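You operate a simulated robot arm through the tools that you are given. There is no shell and no other tool.

Carry out the task below with a simulated robot arm. There is one attempt and no reset: what you move stays moved.

JOB
Couple the green hose to air outlet two.
Fine: air shut and vented to zero first; then vent shut and air open till the gauge is back at 6 bar.

It is judged by the outcome, as a careful person would: the job done as asked, and still so three seconds after it is handed in. It fails if anything else is knocked over, pushed out of place, dropped, spilled or broken.

ROBOT AND FRAMES
A 7-joint arm with a fingered hand, fixed in place. Base frame: the origin is on the floor under the middle of its stand, x ahead of it, y to its left, z up. Lengths are in mm, angles in rad, forces in N, time in s.
With the tool pointing down near the work surface it reaches from about 340 to 720 mm from the base axis. Its first joint turns from -1.204 to 3.002 rad. Payload 3.4 kg.
Tool frame: the origin (TCP) lies between the finger pads and is the grasp point; the fingertips stand 25 mm ahead of it; z points along the fingers, y is the line along which they close. The gripper opens to 88 mm; its body begins 29 mm behind the TCP. The gripper is a hand of 4 fingers: y runs from the thumb to the fingers, the wrist lies at [-13, -97, -162] in the tool frame, and closing takes about 1.5 s.
Orientation is told as [roll, pitch, yaw] about the base's x, y, z axes, in that order, counted from this pose: with the fingers straight down and the wrist toward the robot, the tool's x, y and z point along [0, 1, 0], [1, 0, 0] and [0, 0, -1] of the base frame.

CONTROLS
- The arm moves only by the tool step_arm. Its argument "rows" is a list of rows, each an object (a shift or turn left out is 0, a gripper value left out holds the last) with "angular": the turn, a rotation vector about the base's x, y, z in units of 45 degrees (1.0 is 45 degrees), a list of three; "delta_pos": the shift along the base's x, y, z in units of 400 mm (1.0 is 400 mm), a list of three. In form: [{"angular": [rx, ry, rz], "delta_pos": [tx, ty, tz]}, ...]. A call has 1 to 20 rows; each row is the pose to reach, as a shift and turn from the pose commanded when the call began. "hand" is the opening, from 0 (shut) to 1 (fully open), set as the call begins (left out, the last holds). A call with a number of a shift or a turn outside -1 to 1 is refused whole. A row lasts 0.2 s, in which the tool goes at most 50 mm and 0.15 rad; a call with a longer step from one row to the next is refused whole, and so is a gripper value outside its range. A pose out of reach is approached as far as the arm can. The call stops where the force on the tool passes 40 N (or 10 N more than at its start, if that is more) or the arm is blocked; 0.2 s more then pass. The fingers move at their own pace (about 108 mm/s each) and stop on an object; they squeeze with about 27 N. The grip force told is the motor's: it shows also when the fingers shut on nothing. Time passes only in rows, and 0.2 s behind the last, so rows that repeat a pose let the fingers close. The reply holds the time, the measured pose of the TCP, the force on the tool along the base axes, the opening and the grip force, in the units named above and with some noise, with the torque about the TCP (base axes, N m) and any sound that the robot's microphone picked up.
- Cameras (640 x 400 px; columns grow to the right, rows downward): "scene" is fixed at [220.6, 498.9, 1472.6]; the picture's right is [-0.98, -0.22, 0.00], its down [-0.06, 0.29, -0.95] and it looks along [0.21, -0.93, -0.30] (base axes); focal length 356 px, centre (320, 200). "wrist" rides on the gripper at [64, -83, -98] in the tool frame; the picture's right is [-0.62, 0.37, -0.69], its down [-0.71, -0.63, 0.31] and it looks along [-0.32, 0.68, 0.65] (tool axes); focal length 265 px, centre (320, 200).
- grab_frame(camera): a new picture of that camera. No time passes.
- lift_body(by): slides the trunk up (or, below 0, down) by that many mm; the arm rides with it, the base frame stays. It gives what a move gives, with no picture.
- finger_targets(index, middle, ring, thumb_bend, thumb_turn): sets how far each is bent, from 0 (flat) to 1 (curled in); at 0.3 the hand is open as for a grip, at 0.7 the pads meet at the TCP. One left out holds its place. A second passes; each finger stops where it meets its share of the squeeze, and holds until it gets a number again. A gripper value or a shape takes the hand back. It gives what a move gives, with no picture; readings hold the bend of each and the force on the fingers (four entries, about 0 where the hand has none), thumb and palm. thumb_turn goes from beside the hand (0) to across from the fingers (1), as for a grip.
- hand_shape(shape): the hand has 4 fingers and takes this shape, open, in about a second: jaw (thumb against the fingers, like two jaws); tri (thumb and two fingers); tip (a fingertip pinch); poke (one finger out to press); point (the index stretched); flat (the hand flat); cup (the hand cupped); fist (a fist). The gripper value then closes the fingers along that shape, each until it touches; the sizes above hold for jaw. It gives what a move gives, with no picture.
- probe_pixels(camera, pixels): for up to 12 pixels [column, row] of the newest picture of that camera ("zoom" is the newest enlarged one), the place [x, y, z] in the base frame of the surface seen there, good to about 3 mm. No time passes.
- close_up(camera, box): a new picture of the part [left, top, right, bottom] of that camera's present view, enlarged. No time passes.
- hand_in(): hands the job in; it is judged then, once.

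Unless the task says otherwise, let go and move clear before handing in.

The tools are called after "Call:" as a command line: name --argument value ..., lists and objects as JSON in quotes. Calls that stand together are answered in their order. step_arm: Moves the arm, as the interface text tells. Its arguments: {"type":"object","properties":{"rows":{"type":"array","items":{"type":"object","properties":{"angular":{"type":"array","items":{"type":"number"}},"delta_pos":{"type":"array","items":{"type":"number"}}}}},"hand":{"type":"number"}},"required":["rows"]} The other tools are called the same way: lift_body (by) moves the trunk up or down; hand_shape (shape) gives the hand a shape; finger_targets (index, middle, ring, thumb_bend, thumb_turn) moves the fingers one by one; grab_frame (camera) takes a picture; probe_pixels (camera, pixels) gives the place of the surface under pixels of a picture; close_up (camera, box) takes an enlarged picture of a part of a camera's view; hand_in () hands the job in.

At the start:

```text
time_s: 0.0
tool_pos: [434.3, -336.0, 1437.7]
tool_rot: [-0.003, 0.0, 0.002]
wrist_force: [0.1, -0.2, 0.0]
ft_torque: [-0.01, -0.01, 0.06]
grip_width: 87.7
grip_force: 0.1
shape: jaw
bend: [0.3, 0.3, 0.3, 0.3, 0.98]
finger forces: [0.0, 0.0, 0.1, 0.0, 0.0, 0.0]
trunk travel left (down, up): [-765.0, 75.0]
```

scene: 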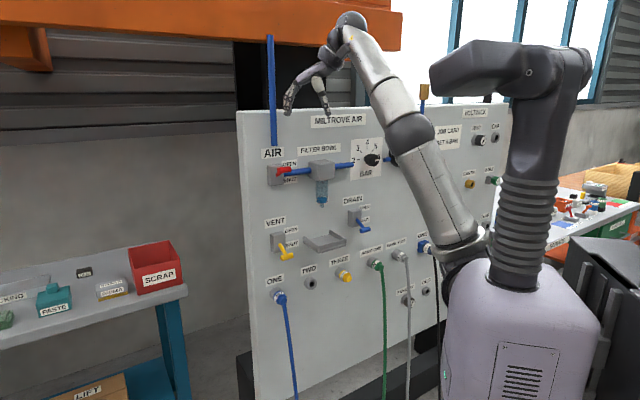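
wrist: 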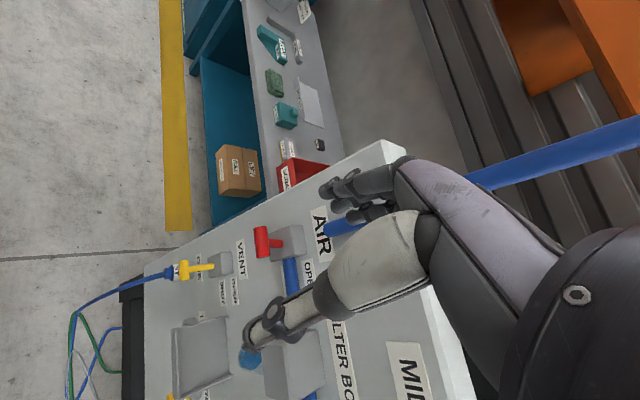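

The scene picture shows a panel with AIR valve (about 277,172), VENT (283,245), and outlets ONE, TWO, THREE, with the green hose parked around (375,265). I'll zoom in to read labels and details.

Call:
close_up --camera "scene" --box '[240, 130, 400, 230]'

Call:
close_up --camera "scene" --box '[250, 210, 450, 335]'

```text
4.00 times, centred on (320, 180) of scene
```

zoom: 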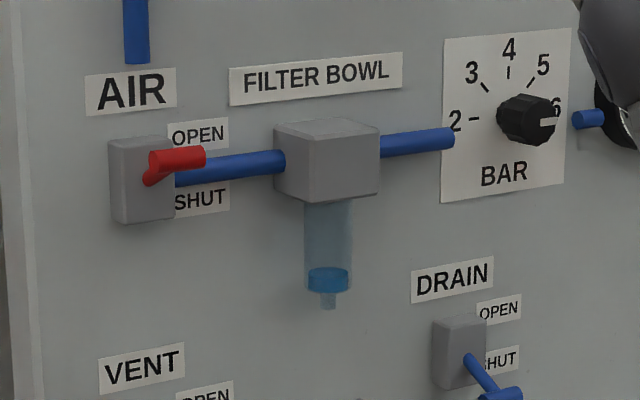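

```text
3.20 times, centred on (350, 272) of scene
```

zoom: 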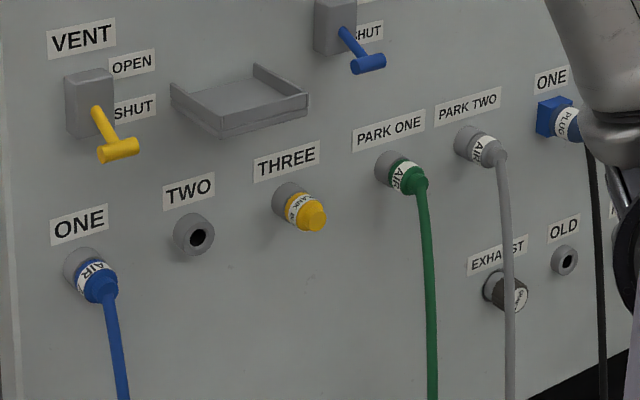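

The zoom shows AIR (red lever, open), VENT (yellow lever, shut), outlet TWO empty at zoom (195,235), green hose plugged in PARK ONE at zoom (405,175). I'll probe the key locations.

Call:
probe_pixels --camera "zoom" --pixels '[[195, 237], [208, 235], [183, 228], [390, 165], [405, 175], [420, 186], [425, 250], [117, 150], [98, 110], [85, 105], [250, 250], [105, 280]]'

Call:
probe_pixels --camera "scene" --pixels '[[276, 172], [284, 171], [290, 169], [260, 200], [400, 340], [322, 170], [321, 190], [372, 160], [357, 224], [362, 229], [330, 240], [425, 245]]'

```text
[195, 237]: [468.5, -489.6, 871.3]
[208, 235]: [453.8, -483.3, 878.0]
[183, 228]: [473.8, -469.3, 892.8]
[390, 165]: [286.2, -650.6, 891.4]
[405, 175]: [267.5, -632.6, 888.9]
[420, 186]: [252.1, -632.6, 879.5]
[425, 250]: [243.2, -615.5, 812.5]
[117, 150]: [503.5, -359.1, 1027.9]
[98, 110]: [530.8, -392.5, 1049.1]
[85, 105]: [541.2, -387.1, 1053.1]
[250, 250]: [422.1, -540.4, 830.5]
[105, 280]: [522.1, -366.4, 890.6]
```

```text
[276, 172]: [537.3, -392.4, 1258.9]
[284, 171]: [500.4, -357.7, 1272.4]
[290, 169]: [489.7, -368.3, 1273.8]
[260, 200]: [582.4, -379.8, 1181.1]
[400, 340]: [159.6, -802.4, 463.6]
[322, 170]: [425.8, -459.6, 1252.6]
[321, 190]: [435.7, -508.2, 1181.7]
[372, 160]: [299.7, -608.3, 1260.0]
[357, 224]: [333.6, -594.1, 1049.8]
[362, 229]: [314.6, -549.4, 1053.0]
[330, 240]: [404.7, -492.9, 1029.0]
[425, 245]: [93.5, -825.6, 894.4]
```

The panel is a vertical plane at y ≈ x − 962 (normal pointing toward the robot at 45°). I'll look more closely at other things on the panel: the job card, gauge, and right-side.

Call:
close_up --camera "scene" --box '[400, 90, 520, 165]'

Call:
close_up --camera "scene" --box '[355, 230, 435, 280]'

Call:
close_up --camera "scene" --box '[255, 145, 319, 185]'

Call:
close_up --camera "scene" --box '[255, 215, 319, 255]'

Call:
close_up --camera "scene" --box '[255, 265, 335, 315]'

Call:
close_up --camera "scene" --box '[230, 280, 470, 400]'

```text
5.33 times, centred on (460, 128) of scene
```

zoom: 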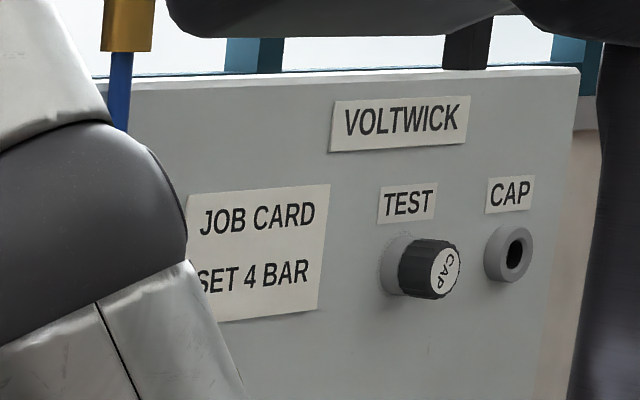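

```text
8.00 times, centred on (395, 255) of scene
```

zoom: 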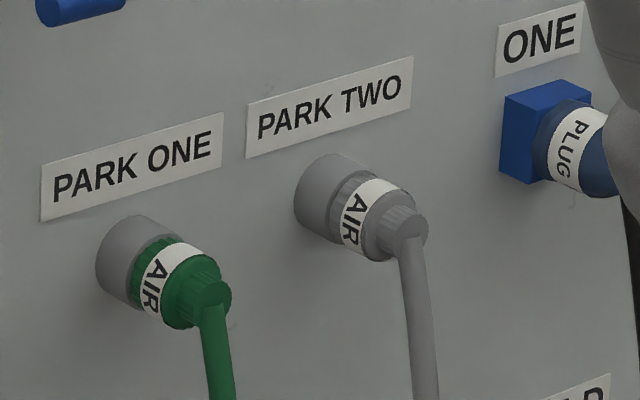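

```text
10.00 times, centred on (287, 165) of scene
```

zoom: 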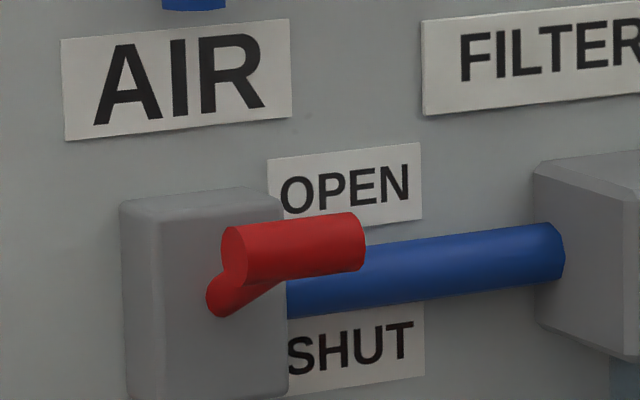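

```text
10.00 times, centred on (287, 235) of scene
```

zoom: 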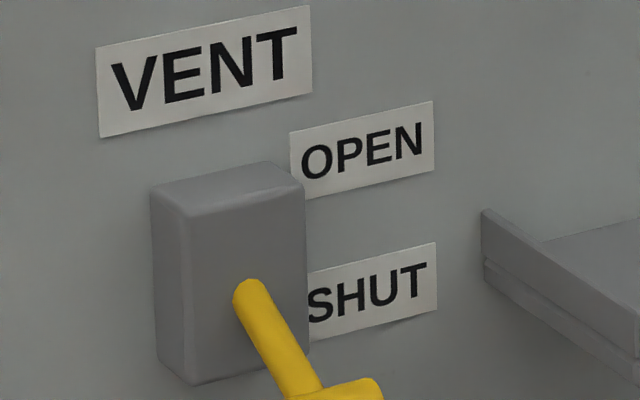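

```text
8.00 times, centred on (295, 290) of scene
```

zoom: 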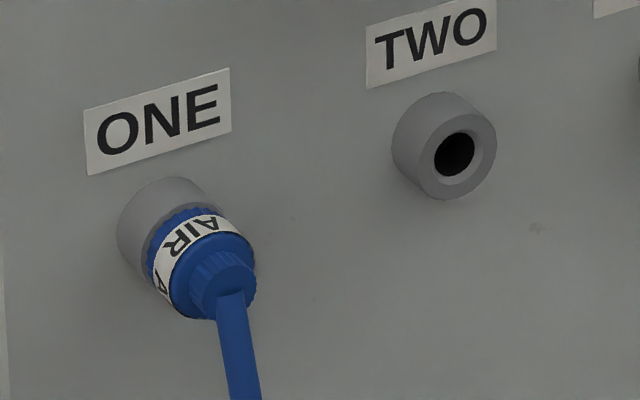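

```text
2.67 times, centred on (350, 340) of scene
```

zoom: 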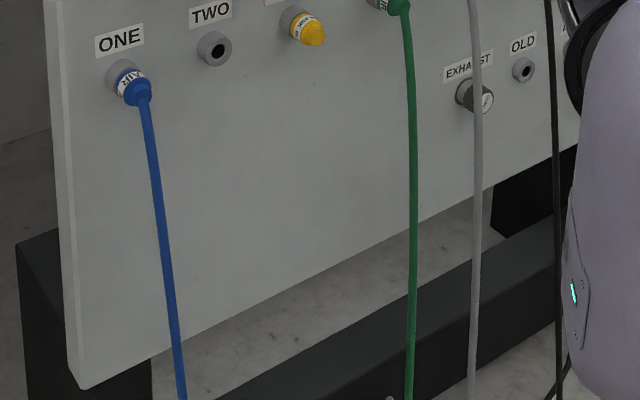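

Current state: AIR open (red T-bar raised at ~[495,-363,1273]), VENT shut (yellow T-bar lowered at ~[503,-359,1028]). I'll back the hand away from the panel and yaw to face it.

Call:
step_arm --rows '[{"angular": [0, 0, -0.125], "delta_pos": [-0.044, 0.044, -0.02]}, {"angular": [0, 0, -0.25], "delta_pos": [-0.088, 0.088, -0.04]}, {"angular": [0, 0, -0.375], "delta_pos": [-0.132, 0.132, -0.06]}, {"angular": [0, 0, -0.5], "delta_pos": [-0.176, 0.176, -0.08]}, {"angular": [0, 0, -0.625], "delta_pos": [-0.22, 0.22, -0.1]}, {"angular": [0, 0, -0.75], "delta_pos": [-0.264, 0.264, -0.12]}, {"angular": [0, 0, -0.875], "delta_pos": [-0.308, 0.308, -0.14]}, {"angular": [0, 0, -1], "delta_pos": [-0.352, 0.352, -0.16]}]'

```text
time_s: 1.8
tool_pos: [303.1, -297.1, 1381.0]
tool_rot: [-0.001, 0.001, -0.788]
wrist_force: [-0.3, 0.9, 0.0]
ft_torque: [0.03, 0.0, -0.03]
grip_width: 87.8
grip_force: 0.1
shape: jaw
bend: [0.3, 0.3, 0.3, 0.3, 0.98]
finger forces: [0.0, 0.0, 0.0, 0.1, 0.1, 0.0]
out of reach, approached as far as the arm can: row 4, 5, 6, 7, 8
trunk travel left (down, up): [-765.0, 75.0]
```

The hand is limited by minimum reach near the robot (303,-297). I'll pitch up toward the panel while moving a bit forward and down.

Call:
step_arm --rows '[{"angular": [-0.118, -0.118, 0], "delta_pos": [0.018, -0.018, -0.03]}, {"angular": [-0.236, -0.236, 0], "delta_pos": [0.036, -0.036, -0.06]}, {"angular": [-0.354, -0.354, 0], "delta_pos": [0.053, -0.053, -0.09]}, {"angular": [-0.471, -0.471, 0], "delta_pos": [0.071, -0.071, -0.12]}, {"angular": [-0.589, -0.589, 0], "delta_pos": [0.088, -0.088, -0.15]}, {"angular": [-0.707, -0.707, 0], "delta_pos": [0.106, -0.106, -0.18]}]'

Call:
grab_frame --camera "scene"

Call:
grab_frame --camera "wrist"

```text
time_s: 3.2
tool_pos: [347.4, -369.6, 1310.3]
tool_rot: [-0.002, -0.788, -0.78]
wrist_force: [-0.9, 0.0, -0.1]
ft_torque: [0.0, 0.02, 0.03]
grip_width: 87.8
grip_force: 0.1
shape: jaw
bend: [0.3, 0.3, 0.3, 0.3, 0.98]
finger forces: [0.0, 0.0, 0.1, 0.0, 0.1, 0.0]
out of reach, approached as far as the arm can: row 2, 3, 4, 5, 6
trunk travel left (down, up): [-765.0, 75.0]
```

```text
taken
```

scene: 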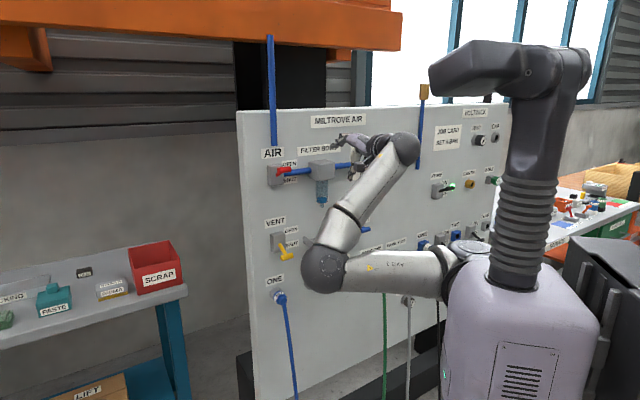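

```text
taken
```

wrist: 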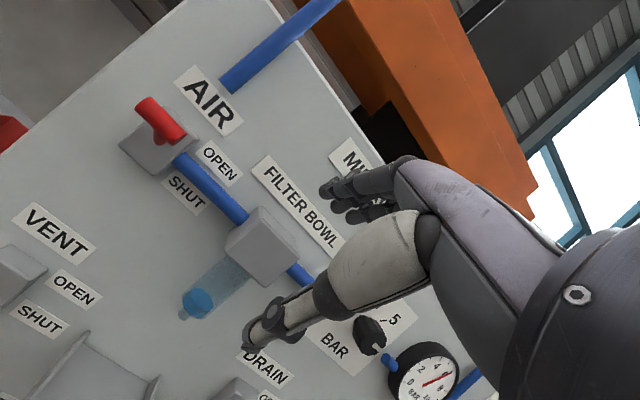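

The arm's elbow (scene pixel 320,270) is now on the left of the trunk near the panel; the gauge reads at wrist (420,375). I'll check the elbow's and forearm's clearance to the panel.

Call:
probe_pixels --camera "scene" --pixels '[[322, 268], [305, 268], [322, 248], [322, 290], [345, 230], [400, 150], [370, 255], [400, 270], [470, 248], [440, 270], [375, 160], [350, 145]]'

Call:
close_up --camera "wrist" --box '[340, 300, 500, 400]'

Call:
close_up --camera "wrist" --box '[100, 60, 260, 160]'

```text
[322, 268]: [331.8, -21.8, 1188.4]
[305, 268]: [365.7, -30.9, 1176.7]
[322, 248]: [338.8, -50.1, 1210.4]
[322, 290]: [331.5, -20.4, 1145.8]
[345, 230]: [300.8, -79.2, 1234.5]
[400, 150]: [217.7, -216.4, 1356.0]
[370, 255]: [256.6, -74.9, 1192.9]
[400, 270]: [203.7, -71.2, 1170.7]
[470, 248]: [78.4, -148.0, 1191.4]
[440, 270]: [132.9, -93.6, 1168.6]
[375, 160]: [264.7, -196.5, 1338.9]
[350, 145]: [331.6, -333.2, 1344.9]
```

```text
4.00 times, centred on (420, 350) of wrist
```

zoom: 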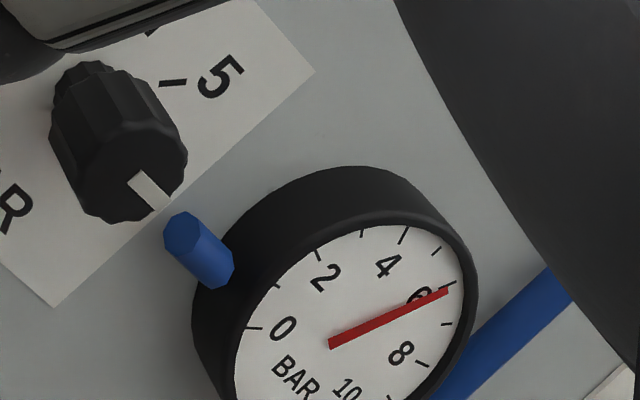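

```text
4.00 times, centred on (180, 110) of wrist
```

zoom: 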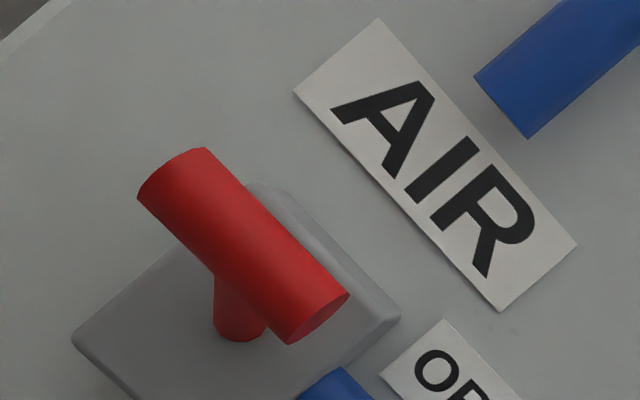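

The gauge reads 6 bar. The elbow is well clear of the panel (d≈430 mm). I'll probe the red T-bar and valve in the wrist view and then pitch the rest of the way to face the panel.

Call:
probe_pixels --camera "wrist" --pixels '[[143, 105], [150, 113], [160, 120], [170, 130], [178, 138], [160, 141], [135, 148], [185, 160], [13, 270], [30, 260], [420, 375], [262, 245]]'

Call:
step_arm --rows '[{"angular": [-0.118, -0.118, 0]}, {"angular": [-0.236, -0.236, 0]}, {"angular": [-0.354, -0.354, 0]}, {"angular": [-0.471, -0.471, 0]}, {"angular": [-0.589, -0.589, 0]}, {"angular": [-0.707, -0.707, 0]}]'

Call:
grab_frame --camera "scene"

Call:
grab_frame --camera "wrist"

```text
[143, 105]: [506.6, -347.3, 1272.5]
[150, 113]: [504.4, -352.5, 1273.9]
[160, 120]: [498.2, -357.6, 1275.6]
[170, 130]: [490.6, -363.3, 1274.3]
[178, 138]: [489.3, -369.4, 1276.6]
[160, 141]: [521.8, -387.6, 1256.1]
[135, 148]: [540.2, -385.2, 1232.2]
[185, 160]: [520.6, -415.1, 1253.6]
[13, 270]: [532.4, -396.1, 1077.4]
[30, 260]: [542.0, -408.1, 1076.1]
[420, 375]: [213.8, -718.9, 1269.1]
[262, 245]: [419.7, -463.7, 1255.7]
```

```text
time_s: 4.6
tool_pos: [376.8, -385.4, 1319.6]
tool_rot: [-2.794, -1.569, 2.007]
wrist_force: [-0.2, -0.5, 0.5]
ft_torque: [0.03, 0.03, -0.03]
grip_width: 87.8
grip_force: 0.0
shape: jaw
bend: [0.3, 0.3, 0.3, 0.3, 0.98]
finger forces: [0.0, 0.0, 0.0, 0.1, 0.0, 0.0]
out of reach, approached as far as the arm can: row 2, 3, 4, 5, 6
trunk travel left (down, up): [-765.0, 75.0]
```

```text
taken
```

scene: 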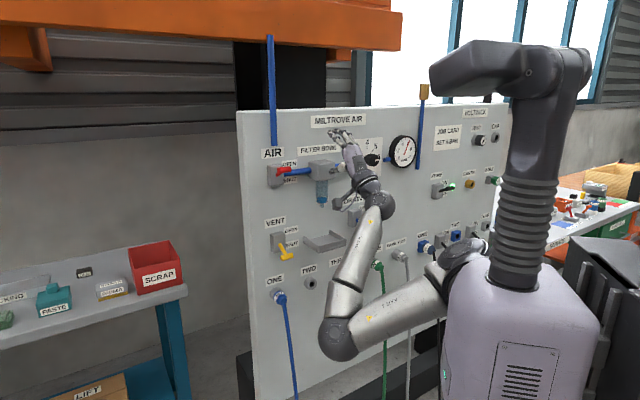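

```text
taken
```

wrist: 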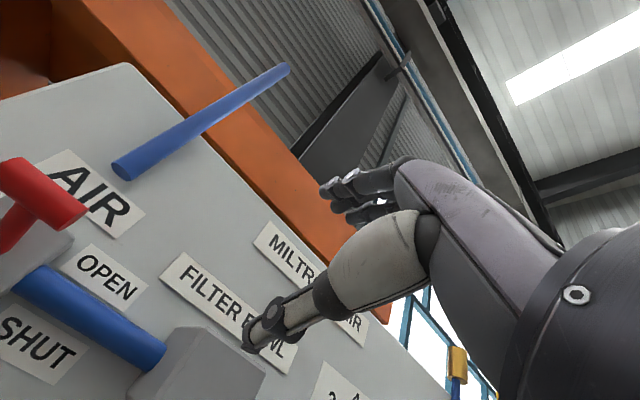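

The gauge is now visible in scene at (402,150). Hand is facing the panel (z forward, fingers above, thumb below), at d≈141. I'll move to a standoff pose in front of the AIR lever.

Call:
step_arm --rows '[{"delta_pos": [0.06, 0.022, -0.025]}, {"delta_pos": [0.12, 0.045, -0.05]}, {"delta_pos": [0.18, 0.0675, -0.075]}, {"delta_pos": [0.2375, 0.09, -0.1025]}, {"delta_pos": [0.2375, 0.09, -0.1025]}]'

Call:
grab_frame --camera "scene"

Call:
grab_frame --camera "wrist"

```text
time_s: 5.8
tool_pos: [462.8, -363.0, 1285.5]
tool_rot: [-3.079, -1.545, 2.269]
wrist_force: [-0.5, 0.3, -0.7]
ft_torque: [-0.03, 0.0, 0.02]
grip_width: 87.7
grip_force: 0.1
shape: jaw
bend: [0.3, 0.3, 0.3, 0.3, 0.98]
finger forces: [0.1, 0.0, 0.1, 0.0, 0.1, 0.0]
out of reach, approached as far as the arm can: row 4, 5
trunk travel left (down, up): [-765.0, 75.0]
```

```text
taken
```

scene: 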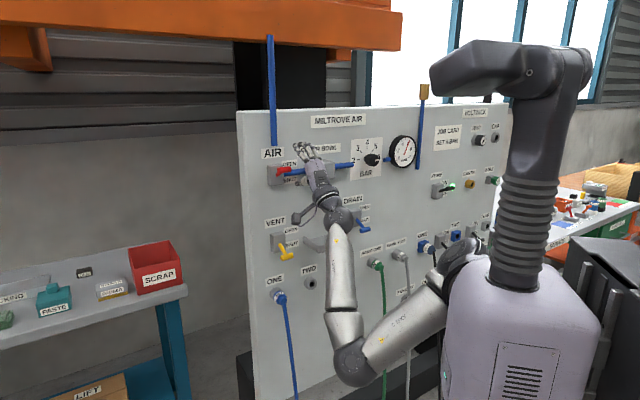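

```text
taken
```

wrist: 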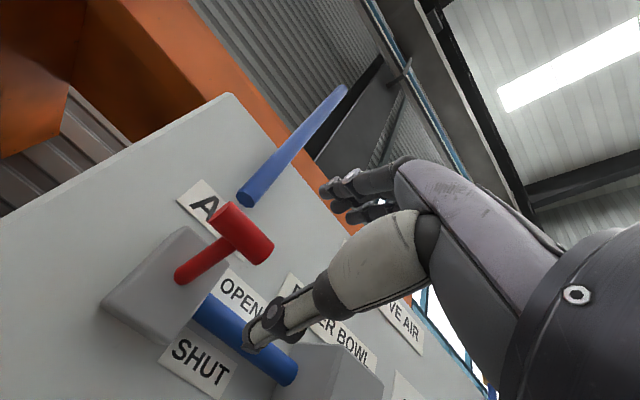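

The arm is cramped: the wrist is too near the shoulder at this trunk height (tool at u≈71, d≈96). I'll check the orange beam's clearance, then raise the hand and lower the trunk to gain reach.

Call:
probe_pixels --camera "scene" --pixels '[[320, 40], [250, 38], [390, 45], [300, 107], [245, 112], [402, 150], [270, 60], [340, 222], [345, 350], [462, 250], [330, 205], [310, 150]]'

Call:
probe_pixels --camera "wrist" --pixels '[[222, 213], [235, 225], [250, 238], [262, 250], [244, 210], [195, 268], [180, 275], [140, 280], [185, 240], [120, 300]]'

```text
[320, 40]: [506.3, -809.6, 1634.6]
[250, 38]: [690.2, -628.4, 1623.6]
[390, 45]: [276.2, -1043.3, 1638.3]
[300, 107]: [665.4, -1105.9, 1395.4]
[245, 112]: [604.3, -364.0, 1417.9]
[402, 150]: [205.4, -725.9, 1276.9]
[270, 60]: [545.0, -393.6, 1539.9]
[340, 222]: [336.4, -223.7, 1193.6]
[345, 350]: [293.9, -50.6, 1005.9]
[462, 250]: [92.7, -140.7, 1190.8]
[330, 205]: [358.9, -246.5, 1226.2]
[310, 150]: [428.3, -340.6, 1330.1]
```

```text
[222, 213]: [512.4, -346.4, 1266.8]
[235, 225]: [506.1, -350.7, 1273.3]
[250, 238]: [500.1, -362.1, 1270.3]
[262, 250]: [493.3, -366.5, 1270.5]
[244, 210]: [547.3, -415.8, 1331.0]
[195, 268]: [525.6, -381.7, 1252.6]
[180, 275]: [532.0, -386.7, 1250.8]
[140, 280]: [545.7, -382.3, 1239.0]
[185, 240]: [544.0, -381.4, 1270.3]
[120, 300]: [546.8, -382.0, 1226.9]
```

The beam is behind the panel, so there's room above. The T-bar is centred near u≈102, d≈68, z≈1270. I'll raise the hand 150 mm, keeping clear of the panel.

Call:
step_arm --rows '[{"delta_pos": [0, 0, 0.1]}, {"delta_pos": [0, 0, 0.2]}, {"delta_pos": [0, 0, 0.3]}, {"delta_pos": [0, 0, 0.4]}, {"delta_pos": [0, 0, 0.4]}]'

```text
time_s: 7.0
tool_pos: [470.4, -354.0, 1440.8]
tool_rot: [-1.089, -1.569, 0.303]
wrist_force: [-0.4, 0.1, 0.2]
ft_torque: [0.0, -0.01, 0.01]
grip_width: 87.7
grip_force: 0.0
shape: jaw
bend: [0.3, 0.3, 0.3, 0.3, 0.98]
finger forces: [0.0, 0.1, 0.0, 0.0, 0.0, 0.0]
trunk travel left (down, up): [-765.0, 75.0]
```

The pose is now reached cleanly at (470,-354,1441). I'll shift to u≈102, d≈150 then lower the trunk by 170 mm so the hand faces the AIR lever.

Call:
step_arm --rows '[{"delta_pos": [-0.028, 0.064, 0]}, {"delta_pos": [-0.0565, 0.127, 0]}]'

Call:
lift_body --by -170

Call:
grab_frame --camera "wrist"

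Call:
grab_frame --camera "scene"

```text
time_s: 7.6
tool_pos: [462.9, -347.3, 1440.8]
tool_rot: [-1.506, -1.568, 0.72]
wrist_force: [0.6, 0.1, -0.5]
ft_torque: [0.01, -0.01, 0.02]
grip_width: 87.9
grip_force: 0.1
shape: jaw
bend: [0.3, 0.3, 0.3, 0.3, 0.98]
finger forces: [0.1, 0.1, 0.0, 0.0, 0.1, 0.0]
out of reach, approached as far as the arm can: row 1, 2
trunk travel left (down, up): [-765.0, 75.0]
```

```text
time_s: 9.5
tool_pos: [462.6, -347.8, 1271.5]
tool_rot: [-1.783, -1.57, 0.998]
wrist_force: [0.0, 0.3, -0.8]
ft_torque: [-0.04, -0.02, -0.02]
grip_width: 87.8
grip_force: 0.0
shape: jaw
bend: [0.3, 0.3, 0.3, 0.3, 0.98]
finger forces: [0.1, 0.1, 0.0, 0.1, 0.1, 0.0]
trunk travel left (down, up): [-595.0, 245.0]
```

```text
taken
```

wrist: 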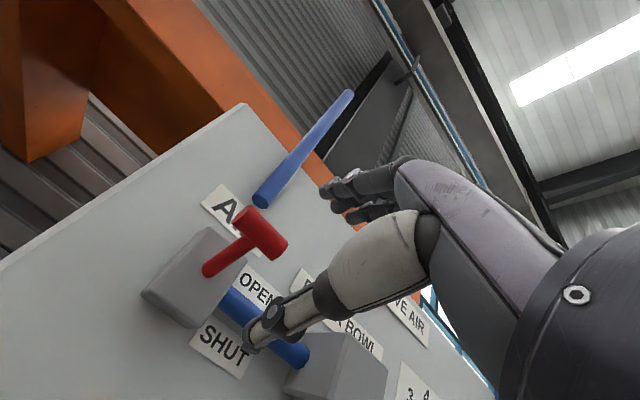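

```text
taken
```

scene: 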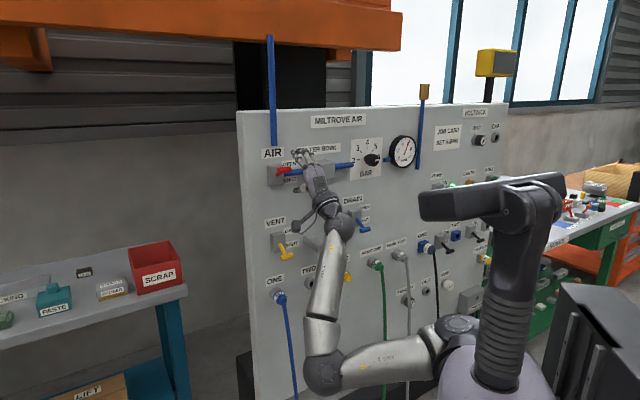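

The hand sits at u≈81, d≈107, z≈1271, bar level between the jaws. I'll shift 20 mm left (along +u) to centre it on the T-bar.

Call:
step_arm --rows '[{"delta_pos": [0.0355, 0.0355, 0]}, {"delta_pos": [0.0355, 0.0355, 0]}]'

```text
time_s: 10.1
tool_pos: [479.1, -343.7, 1272.2]
tool_rot: [-2.132, -1.569, 1.347]
wrist_force: [0.0, 0.2, -0.3]
ft_torque: [-0.02, 0.01, -0.02]
grip_width: 87.6
grip_force: 0.0
shape: jaw
bend: [0.3, 0.3, 0.3, 0.3, 0.98]
finger forces: [0.0, 0.0, 0.1, 0.0, 0.0, 0.1]
out of reach, approached as far as the arm can: row 1, 2
trunk travel left (down, up): [-595.0, 245.0]
```

Now u≈96, d≈99, z≈1272. I'll go forward 25 mm so the bar sits between thumb and fingers and check by camera.

Call:
step_arm --rows '[{"delta_pos": [0.022, -0.022, 0]}, {"delta_pos": [0.044, -0.044, 0]}, {"delta_pos": [0.044, -0.044, 0]}]'

Call:
grab_frame --camera "wrist"

Call:
close_up --camera "scene" --box '[240, 120, 400, 220]'

```text
time_s: 10.9
tool_pos: [497.1, -362.2, 1272.8]
tool_rot: [-1.799, -1.569, 1.015]
wrist_force: [0.6, 0.9, 0.0]
ft_torque: [0.01, -0.02, 0.01]
grip_width: 87.9
grip_force: 0.0
shape: jaw
bend: [0.3, 0.3, 0.3, 0.3, 0.98]
finger forces: [0.0, 0.0, 0.1, 0.1, 0.0, 0.0]
trunk travel left (down, up): [-595.0, 245.0]
```

```text
taken
```

wrist: 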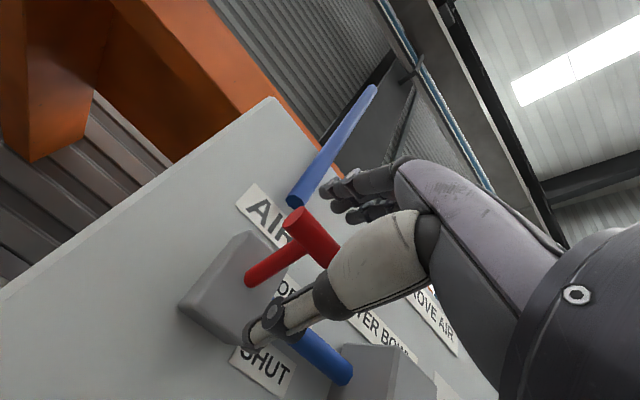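

```text
4.00 times, centred on (320, 170) of scene
```

zoom: 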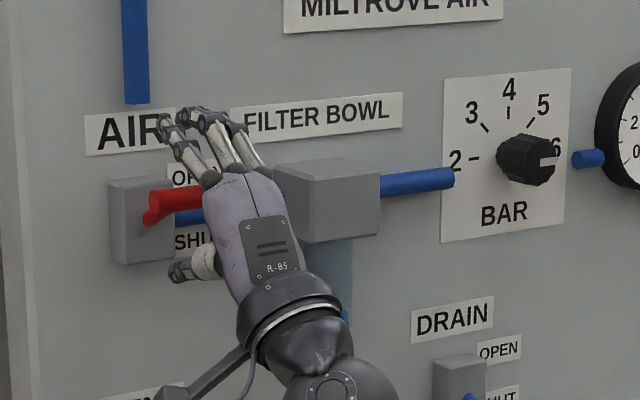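

The T-bar (wrist 295–335, 215–260) is between thumb and fingers at TCP. I'll narrow the jaw to ~35 mm around it without squeezing hard.

Call:
step_arm --hand 0.42 --rows '[{"delta_pos": [0, 0, 0]}, {"delta_pos": [0, 0, 0]}, {"delta_pos": [0, 0, 0]}, {"delta_pos": [0, 0, 0]}, {"delta_pos": [0, 0, 0]}]'

Call:
grab_frame --camera "wrist"

Call:
close_up --camera "scene" --box '[240, 120, 400, 220]'

```text
time_s: 12.1
tool_pos: [496.7, -361.3, 1273.1]
tool_rot: [-1.73, -1.568, 0.945]
wrist_force: [0.1, -0.1, 0.2]
ft_torque: [0.03, -0.02, -0.01]
grip_width: 37.5
grip_force: 0.0
shape: jaw
bend: [0.74, 0.48, 0.44, 0.72, 1.0]
finger forces: [0.0, 0.0, 0.0, 0.1, 0.1, 0.1]
trunk travel left (down, up): [-595.0, 245.0]
```

```text
taken
```

wrist: 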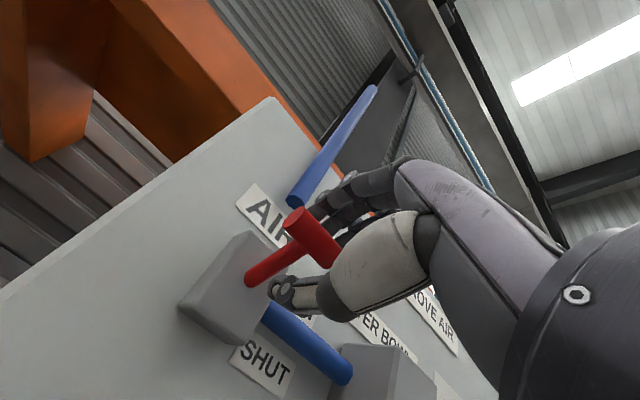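

```text
4.00 times, centred on (320, 170) of scene
```

zoom: 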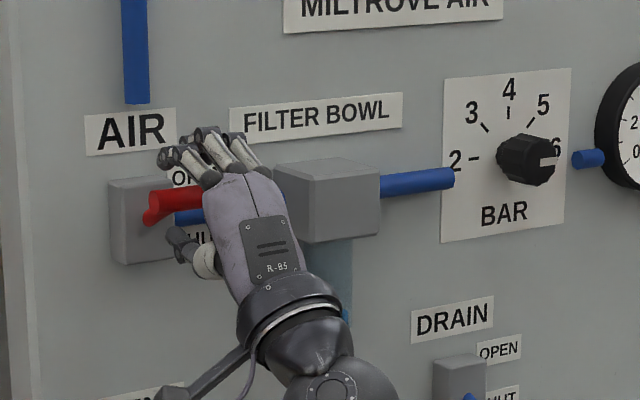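

The jaws now surround the red T-bar loosely (37 mm opening). I'll push down ~50 mm slowly and watch forces.

Call:
step_arm --rows '[{"delta_pos": [0, 0, -0.025]}, {"delta_pos": [0, 0, -0.05]}, {"delta_pos": [0, 0, -0.075]}, {"delta_pos": [0, 0, -0.1]}, {"delta_pos": [0, 0, -0.125]}]'

Call:
close_up --camera "scene" --box '[240, 120, 400, 220]'

Call:
grab_frame --camera "wrist"

```text
time_s: 13.3
tool_pos: [495.0, -359.9, 1222.7]
tool_rot: [-1.772, -1.57, 0.988]
wrist_force: [-0.1, -0.5, -0.6]
ft_torque: [-0.01, -0.01, 0.02]
grip_width: 37.5
grip_force: 0.0
shape: jaw
bend: [0.74, 0.48, 0.45, 0.72, 1.0]
finger forces: [0.0, 0.0, 0.0, 0.0, 0.1, 0.1]
trunk travel left (down, up): [-595.0, 245.0]
```

```text
4.00 times, centred on (320, 170) of scene
```

zoom: 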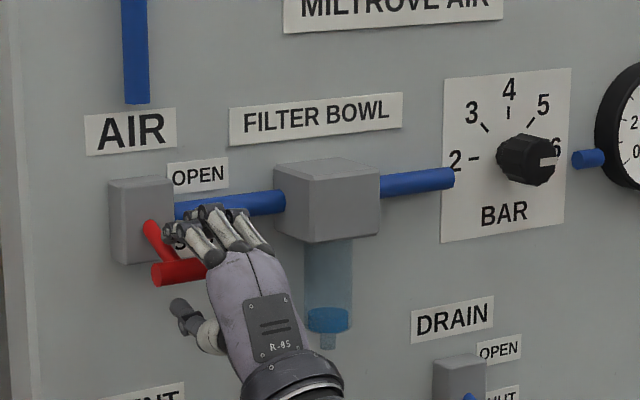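

```text
taken
```

wrist: 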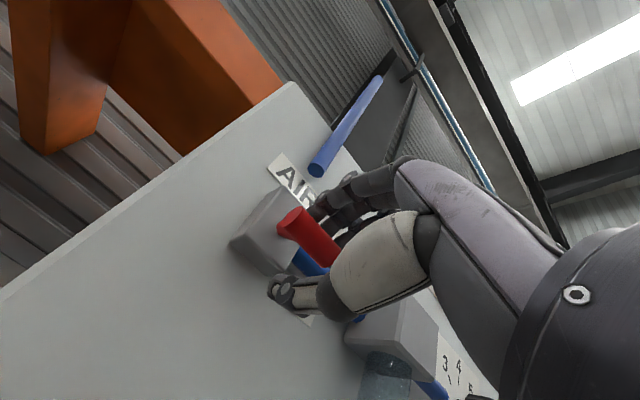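

The AIR lever has swung down (zoom 150–205, 225–275). I'll measure the bar and compare it with the shut angle of VENT.

Call:
probe_pixels --camera "scene" --pixels '[[281, 188], [285, 188], [289, 187], [278, 178]]'

Call:
close_up --camera "scene" --box '[255, 155, 319, 195]'

Call:
close_up --camera "scene" --box '[255, 225, 319, 265]'

Call:
close_up --camera "scene" --box '[370, 125, 434, 165]'

```text
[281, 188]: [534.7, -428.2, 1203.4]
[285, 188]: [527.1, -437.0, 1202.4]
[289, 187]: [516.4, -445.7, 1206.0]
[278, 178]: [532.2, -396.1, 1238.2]
```

```text
10.00 times, centred on (287, 175) of scene
```

zoom: 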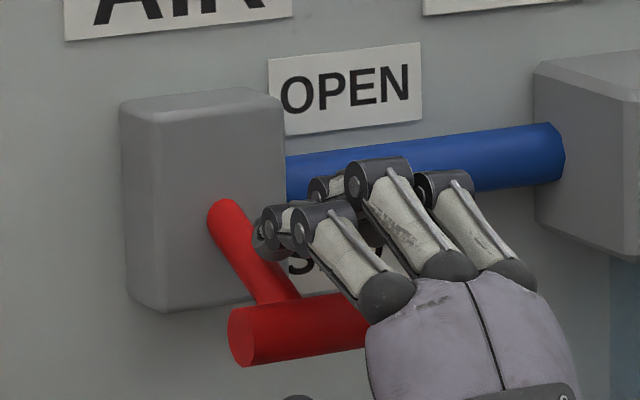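

```text
10.00 times, centred on (287, 245) of scene
```

zoom: 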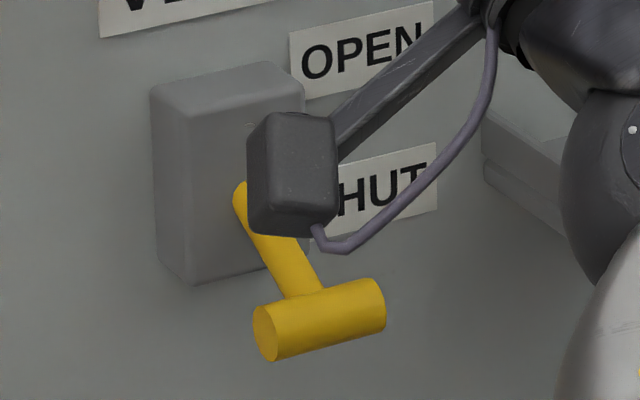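

```text
10.00 times, centred on (402, 145) of scene
```

zoom: 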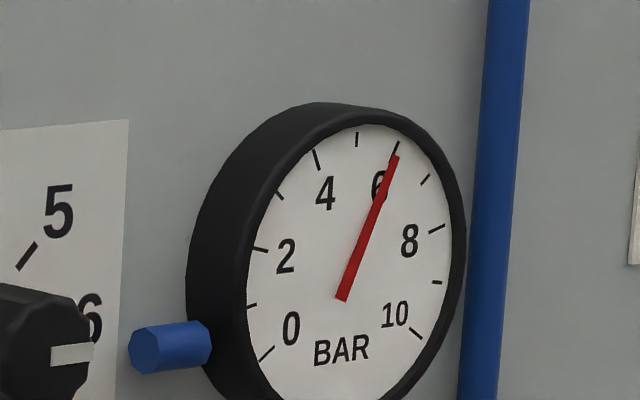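

AIR lever looks to be at the same angle as the shut VENT lever; I'll nudge 8 mm more to be sure it's against its stop.

Call:
step_arm --rows '[{"delta_pos": [0, 0, -0.01]}, {"delta_pos": [0, 0, -0.02]}]'

Call:
close_up --camera "scene" --box '[255, 155, 319, 195]'

Call:
close_up --camera "scene" --box '[370, 125, 434, 165]'

```text
time_s: 13.9
tool_pos: [496.3, -360.3, 1214.9]
tool_rot: [-2.709, -1.569, 1.924]
wrist_force: [-0.1, 0.4, 2.4]
ft_torque: [-0.05, -0.02, 0.0]
grip_width: 38.6
grip_force: 0.1
shape: jaw
bend: [0.74, 0.48, 0.45, 0.72, 1.0]
finger forces: [2.0, 0.0, 0.0, 0.0, 0.0, 0.0]
trunk travel left (down, up): [-595.0, 245.0]
```

```text
10.00 times, centred on (287, 175) of scene
```

zoom: 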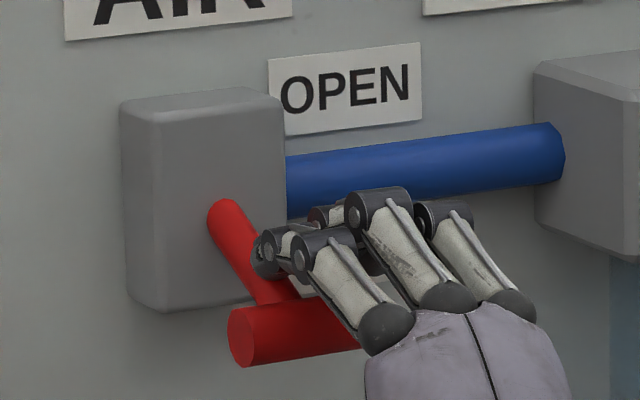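

```text
10.00 times, centred on (402, 145) of scene
```

zoom: 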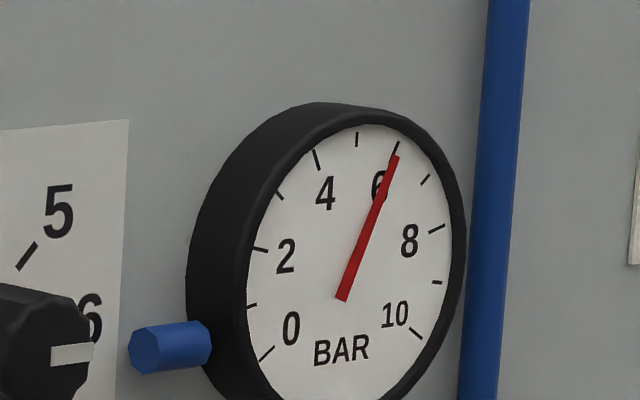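

AIR is fully shut against its stop (gauge still 6 bar trapped, as expected). I'll release slightly and retreat straight back 40 mm from the bar.

Call:
step_arm --rows '[{"delta_pos": [0, 0, 0.01]}, {"delta_pos": [-0.025, 0.025, 0.01]}, {"delta_pos": [-0.05, 0.05, 0.01]}, {"delta_pos": [-0.075, 0.075, 0.01]}]'

Call:
close_up --camera "scene" --box '[240, 140, 400, 240]'

Call:
grab_frame --camera "wrist"

```text
time_s: 14.9
tool_pos: [471.8, -350.4, 1220.8]
tool_rot: [-1.885, -1.569, 1.098]
wrist_force: [0.1, 0.0, -0.2]
ft_torque: [0.03, 0.03, -0.02]
grip_width: 37.5
grip_force: 0.0
shape: jaw
bend: [0.74, 0.48, 0.45, 0.72, 1.0]
finger forces: [0.1, 0.1, 0.1, 0.0, 0.1, 0.0]
out of reach, approached as far as the arm can: row 3, 4
trunk travel left (down, up): [-595.0, 245.0]
```

```text
4.00 times, centred on (320, 190) of scene
```

zoom: 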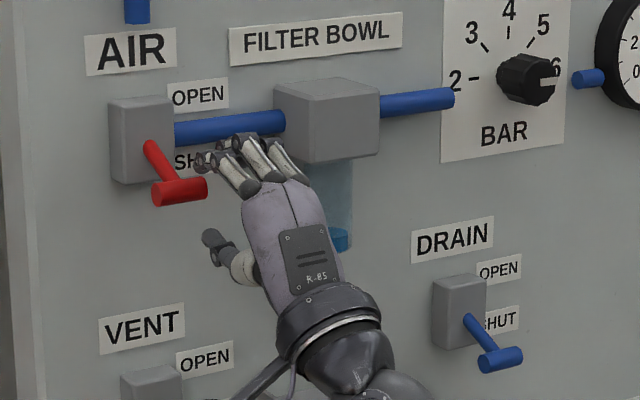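

```text
taken
```

wrist: 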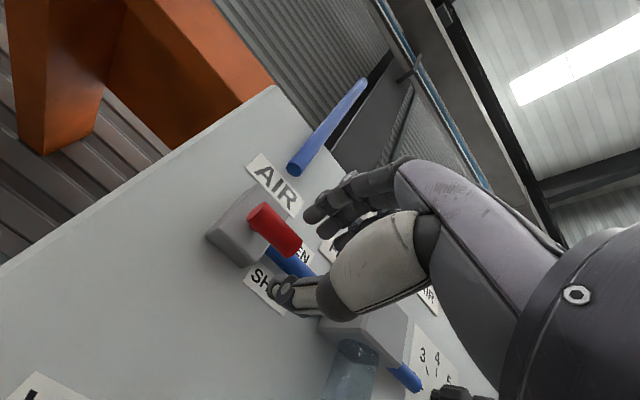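

The hand is at u≈86, d≈99 — AIR lever down at SHUT. I'll check the tray's extents and vent lever before going down there.

Call:
probe_pixels --camera "scene" --pixels '[[318, 252], [346, 242], [304, 239], [331, 231], [318, 250], [345, 239], [330, 246], [281, 256], [287, 254], [292, 253], [363, 229], [370, 230]]'

Call:
close_up --camera "scene" --box '[255, 210, 415, 310]'

```text
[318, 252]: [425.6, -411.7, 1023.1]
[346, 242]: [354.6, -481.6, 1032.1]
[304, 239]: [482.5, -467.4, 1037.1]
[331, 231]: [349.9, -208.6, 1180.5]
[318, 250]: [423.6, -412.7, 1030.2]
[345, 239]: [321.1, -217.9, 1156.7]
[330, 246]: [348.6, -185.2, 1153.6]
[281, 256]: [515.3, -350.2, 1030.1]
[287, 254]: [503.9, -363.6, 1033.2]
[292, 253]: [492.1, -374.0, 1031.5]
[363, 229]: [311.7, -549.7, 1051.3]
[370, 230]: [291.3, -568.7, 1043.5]
```

```text
4.00 times, centred on (335, 260) of scene
```

zoom: 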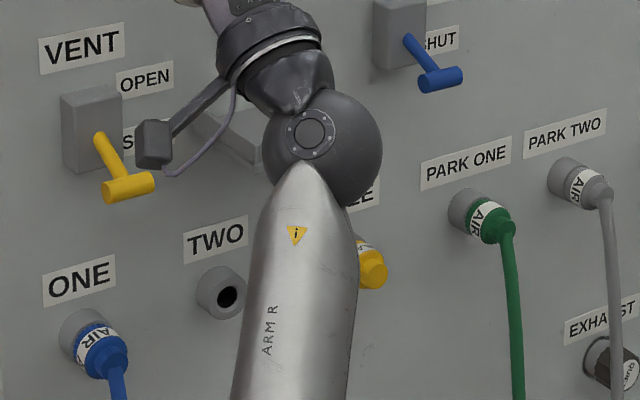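

The tray shelf spans u −90…+10 out to d≈90 at z≈1030, and VENT's bar is at u 84–117, d≈66, z≈1029. I'll yaw the hand left ~0.3 rad while backing off to see if that gives more room.

Call:
step_arm --rows '[{"angular": [0, 0, 0.13], "delta_pos": [-0.035, 0, 0]}, {"angular": [0, 0, 0.26], "delta_pos": [-0.07, 0, 0]}, {"angular": [0, 0, 0.38], "delta_pos": [-0.106, 0, 0]}, {"angular": [0, 0, 0.38], "delta_pos": [-0.106, 0, 0]}]'

Call:
close_up --camera "scene" --box '[240, 130, 400, 230]'

```text
time_s: 15.9
tool_pos: [427.8, -351.7, 1219.8]
tool_rot: [-1.589, -1.571, 1.103]
wrist_force: [-0.3, -0.7, 0.2]
ft_torque: [0.0, 0.01, 0.0]
grip_width: 37.5
grip_force: 0.0
shape: jaw
bend: [0.74, 0.48, 0.45, 0.72, 1.0]
finger forces: [0.0, 0.1, 0.0, 0.1, 0.0, 0.1]
trunk travel left (down, up): [-595.0, 245.0]
```

```text
4.00 times, centred on (320, 180) of scene
```

zoom: 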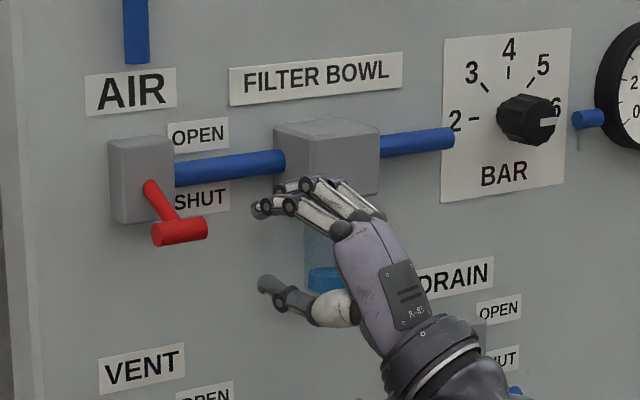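

The yawed pose (u≈54, d≈129) is fully in reach, so yaw helps. I'll lower the trunk 190 mm to be level with the VENT lever.

Call:
lift_body --by -190

Call:
grab_frame --camera "scene"

Call:
grab_frame --camera "wrist"

```text
time_s: 18.0
tool_pos: [427.7, -351.5, 1031.5]
tool_rot: [-1.752, -1.57, 1.264]
wrist_force: [0.9, -0.2, -0.7]
ft_torque: [0.03, -0.03, -0.03]
grip_width: 37.4
grip_force: 0.0
shape: jaw
bend: [0.74, 0.48, 0.45, 0.72, 1.0]
finger forces: [0.1, 0.0, 0.0, 0.0, 0.1, 0.0]
trunk travel left (down, up): [-405.0, 435.0]
```

```text
taken
```

scene: 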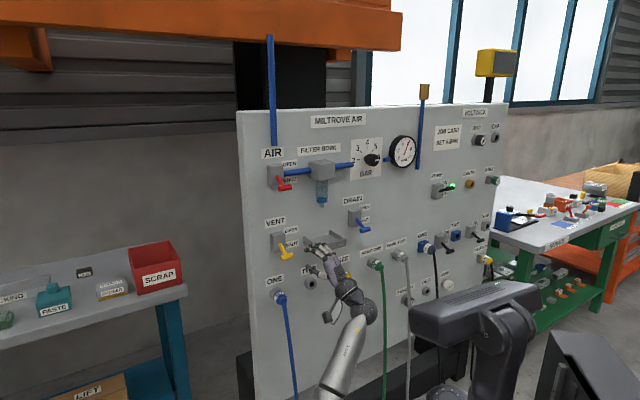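

```text
taken
```

wrist: 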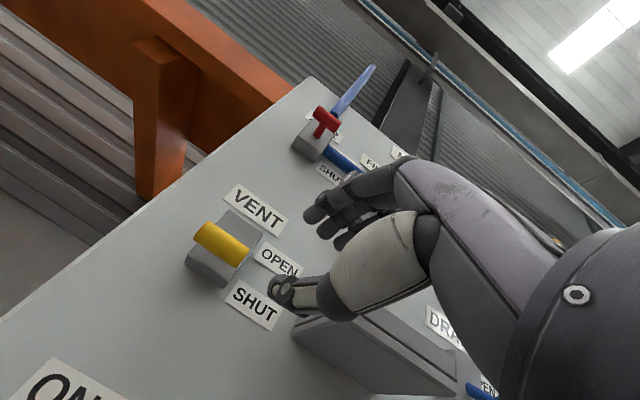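

I'll probe the VENT bar in the wrist view to refine its location before moving the jaws round it.

Call:
probe_pixels --camera "wrist" --pixels '[[200, 230], [210, 238], [222, 244], [233, 252], [243, 259], [222, 236], [222, 252], [200, 275], [235, 215]]'

Call:
step_arm --hand 0.6 --rows '[{"delta_pos": [0.027, 0.027, 0]}, {"delta_pos": [0.053, 0.053, 0]}, {"delta_pos": [0.053, 0.053, 0]}]'

Call:
grab_frame --camera "wrist"

```text
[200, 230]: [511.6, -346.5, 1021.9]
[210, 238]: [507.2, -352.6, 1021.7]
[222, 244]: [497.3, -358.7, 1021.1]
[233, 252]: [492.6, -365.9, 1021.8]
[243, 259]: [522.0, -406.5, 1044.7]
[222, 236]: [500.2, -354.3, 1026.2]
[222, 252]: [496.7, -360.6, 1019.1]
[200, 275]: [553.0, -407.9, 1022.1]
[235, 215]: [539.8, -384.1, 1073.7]
```

```text
time_s: 18.8
tool_pos: [450.5, -331.7, 1030.2]
tool_rot: [-1.756, -1.569, 1.268]
wrist_force: [0.5, 0.1, -0.2]
ft_torque: [-0.03, -0.01, 0.01]
grip_width: 52.5
grip_force: 0.1
shape: jaw
bend: [0.29, 0.41, 0.37, 0.65, 1.0]
finger forces: [0.0, 0.0, 0.1, 0.0, 0.0, 0.0]
trunk travel left (down, up): [-405.0, 435.0]
```

```text
taken
```

wrist: 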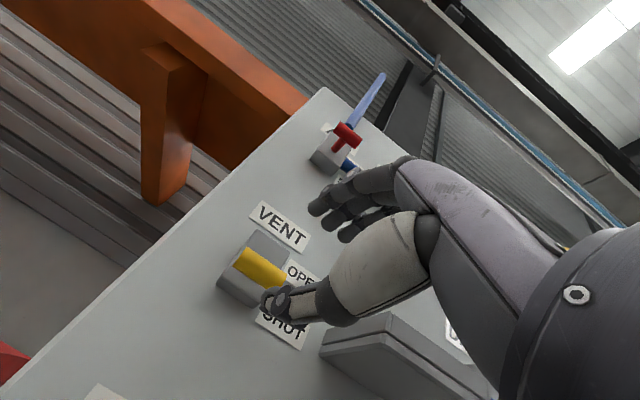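

At u≈84, d≈127, z≈1030 with a 52 mm opening. I'll move in along the tool axis so the VENT bar enters the jaws.

Call:
step_arm --rows '[{"delta_pos": [0.031, -0.017, -0.002]}, {"delta_pos": [0.063, -0.035, -0.003]}, {"delta_pos": [0.094, -0.052, -0.004]}, {"delta_pos": [0.1255, -0.069, -0.005]}]'

Call:
grab_frame --camera "wrist"

Call:
close_up --camera "scene" --box '[240, 200, 400, 300]'

```text
time_s: 19.8
tool_pos: [499.1, -360.3, 1028.3]
tool_rot: [-1.989, -1.569, 1.502]
wrist_force: [0.0, -0.4, -0.9]
ft_torque: [-0.01, 0.02, 0.01]
grip_width: 52.4
grip_force: 0.1
shape: jaw
bend: [0.29, 0.41, 0.37, 0.65, 1.0]
finger forces: [0.0, 0.1, 0.0, 0.1, 0.0, 0.0]
trunk travel left (down, up): [-405.0, 435.0]
```

```text
taken
```

wrist: 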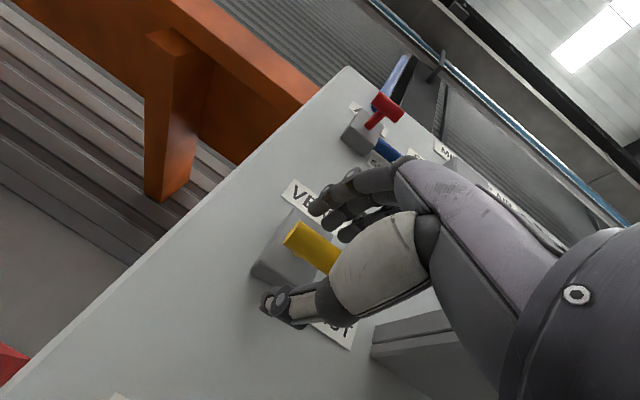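

```text
4.00 times, centred on (320, 250) of scene
```

zoom: 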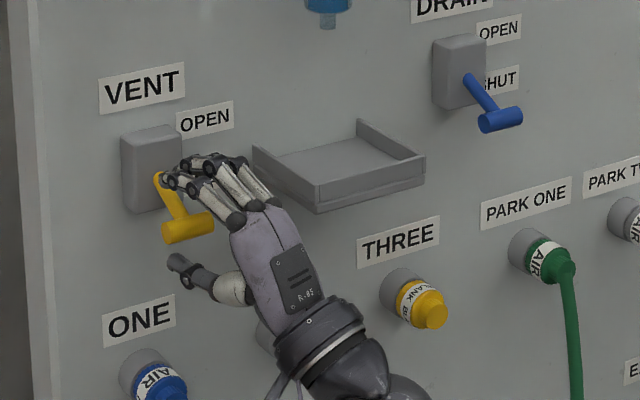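

The yellow bar (zoom 165–215, 215–240) is between fingers and thumb. I'll lift up ~56 mm slowly to raise the VENT lever to OPEN.

Call:
step_arm --rows '[{"delta_pos": [0, 0, 0.025]}, {"delta_pos": [0, 0, 0.05]}, {"delta_pos": [0, 0, 0.075]}, {"delta_pos": [0, 0, 0.1]}, {"delta_pos": [0, 0, 0.12]}, {"delta_pos": [0, 0, 0.14]}]'

Call:
close_up --camera "scene" --box '[240, 190, 400, 290]'

Call:
close_up --camera "scene" --box '[370, 125, 434, 165]'

```text
time_s: 21.2
tool_pos: [499.7, -357.9, 1086.3]
tool_rot: [-1.962, -1.569, 1.475]
wrist_force: [0.7, 0.4, -0.1]
ft_torque: [0.02, 0.0, 0.0]
grip_width: 52.9
grip_force: 0.1
shape: jaw
bend: [0.29, 0.41, 0.37, 0.64, 1.0]
finger forces: [0.0, 0.1, 0.0, 0.0, 0.0, 0.0]
trunk travel left (down, up): [-405.0, 435.0]
```

```text
4.00 times, centred on (320, 240) of scene
```

zoom: 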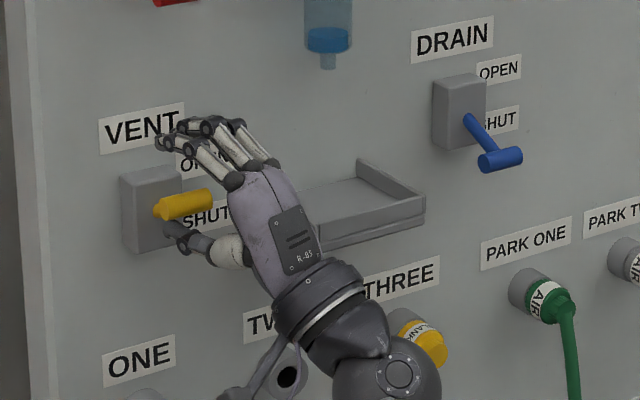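

```text
10.00 times, centred on (402, 145) of scene
```

zoom: 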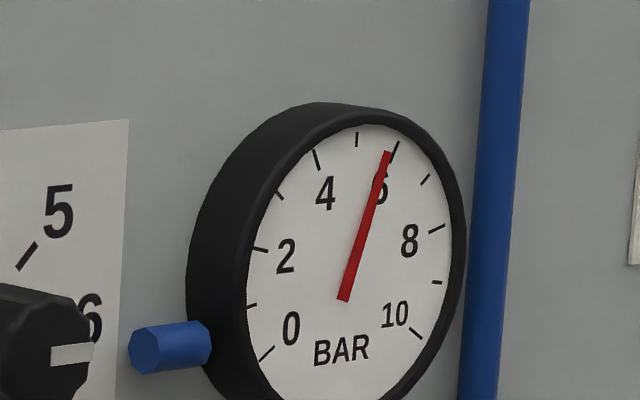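

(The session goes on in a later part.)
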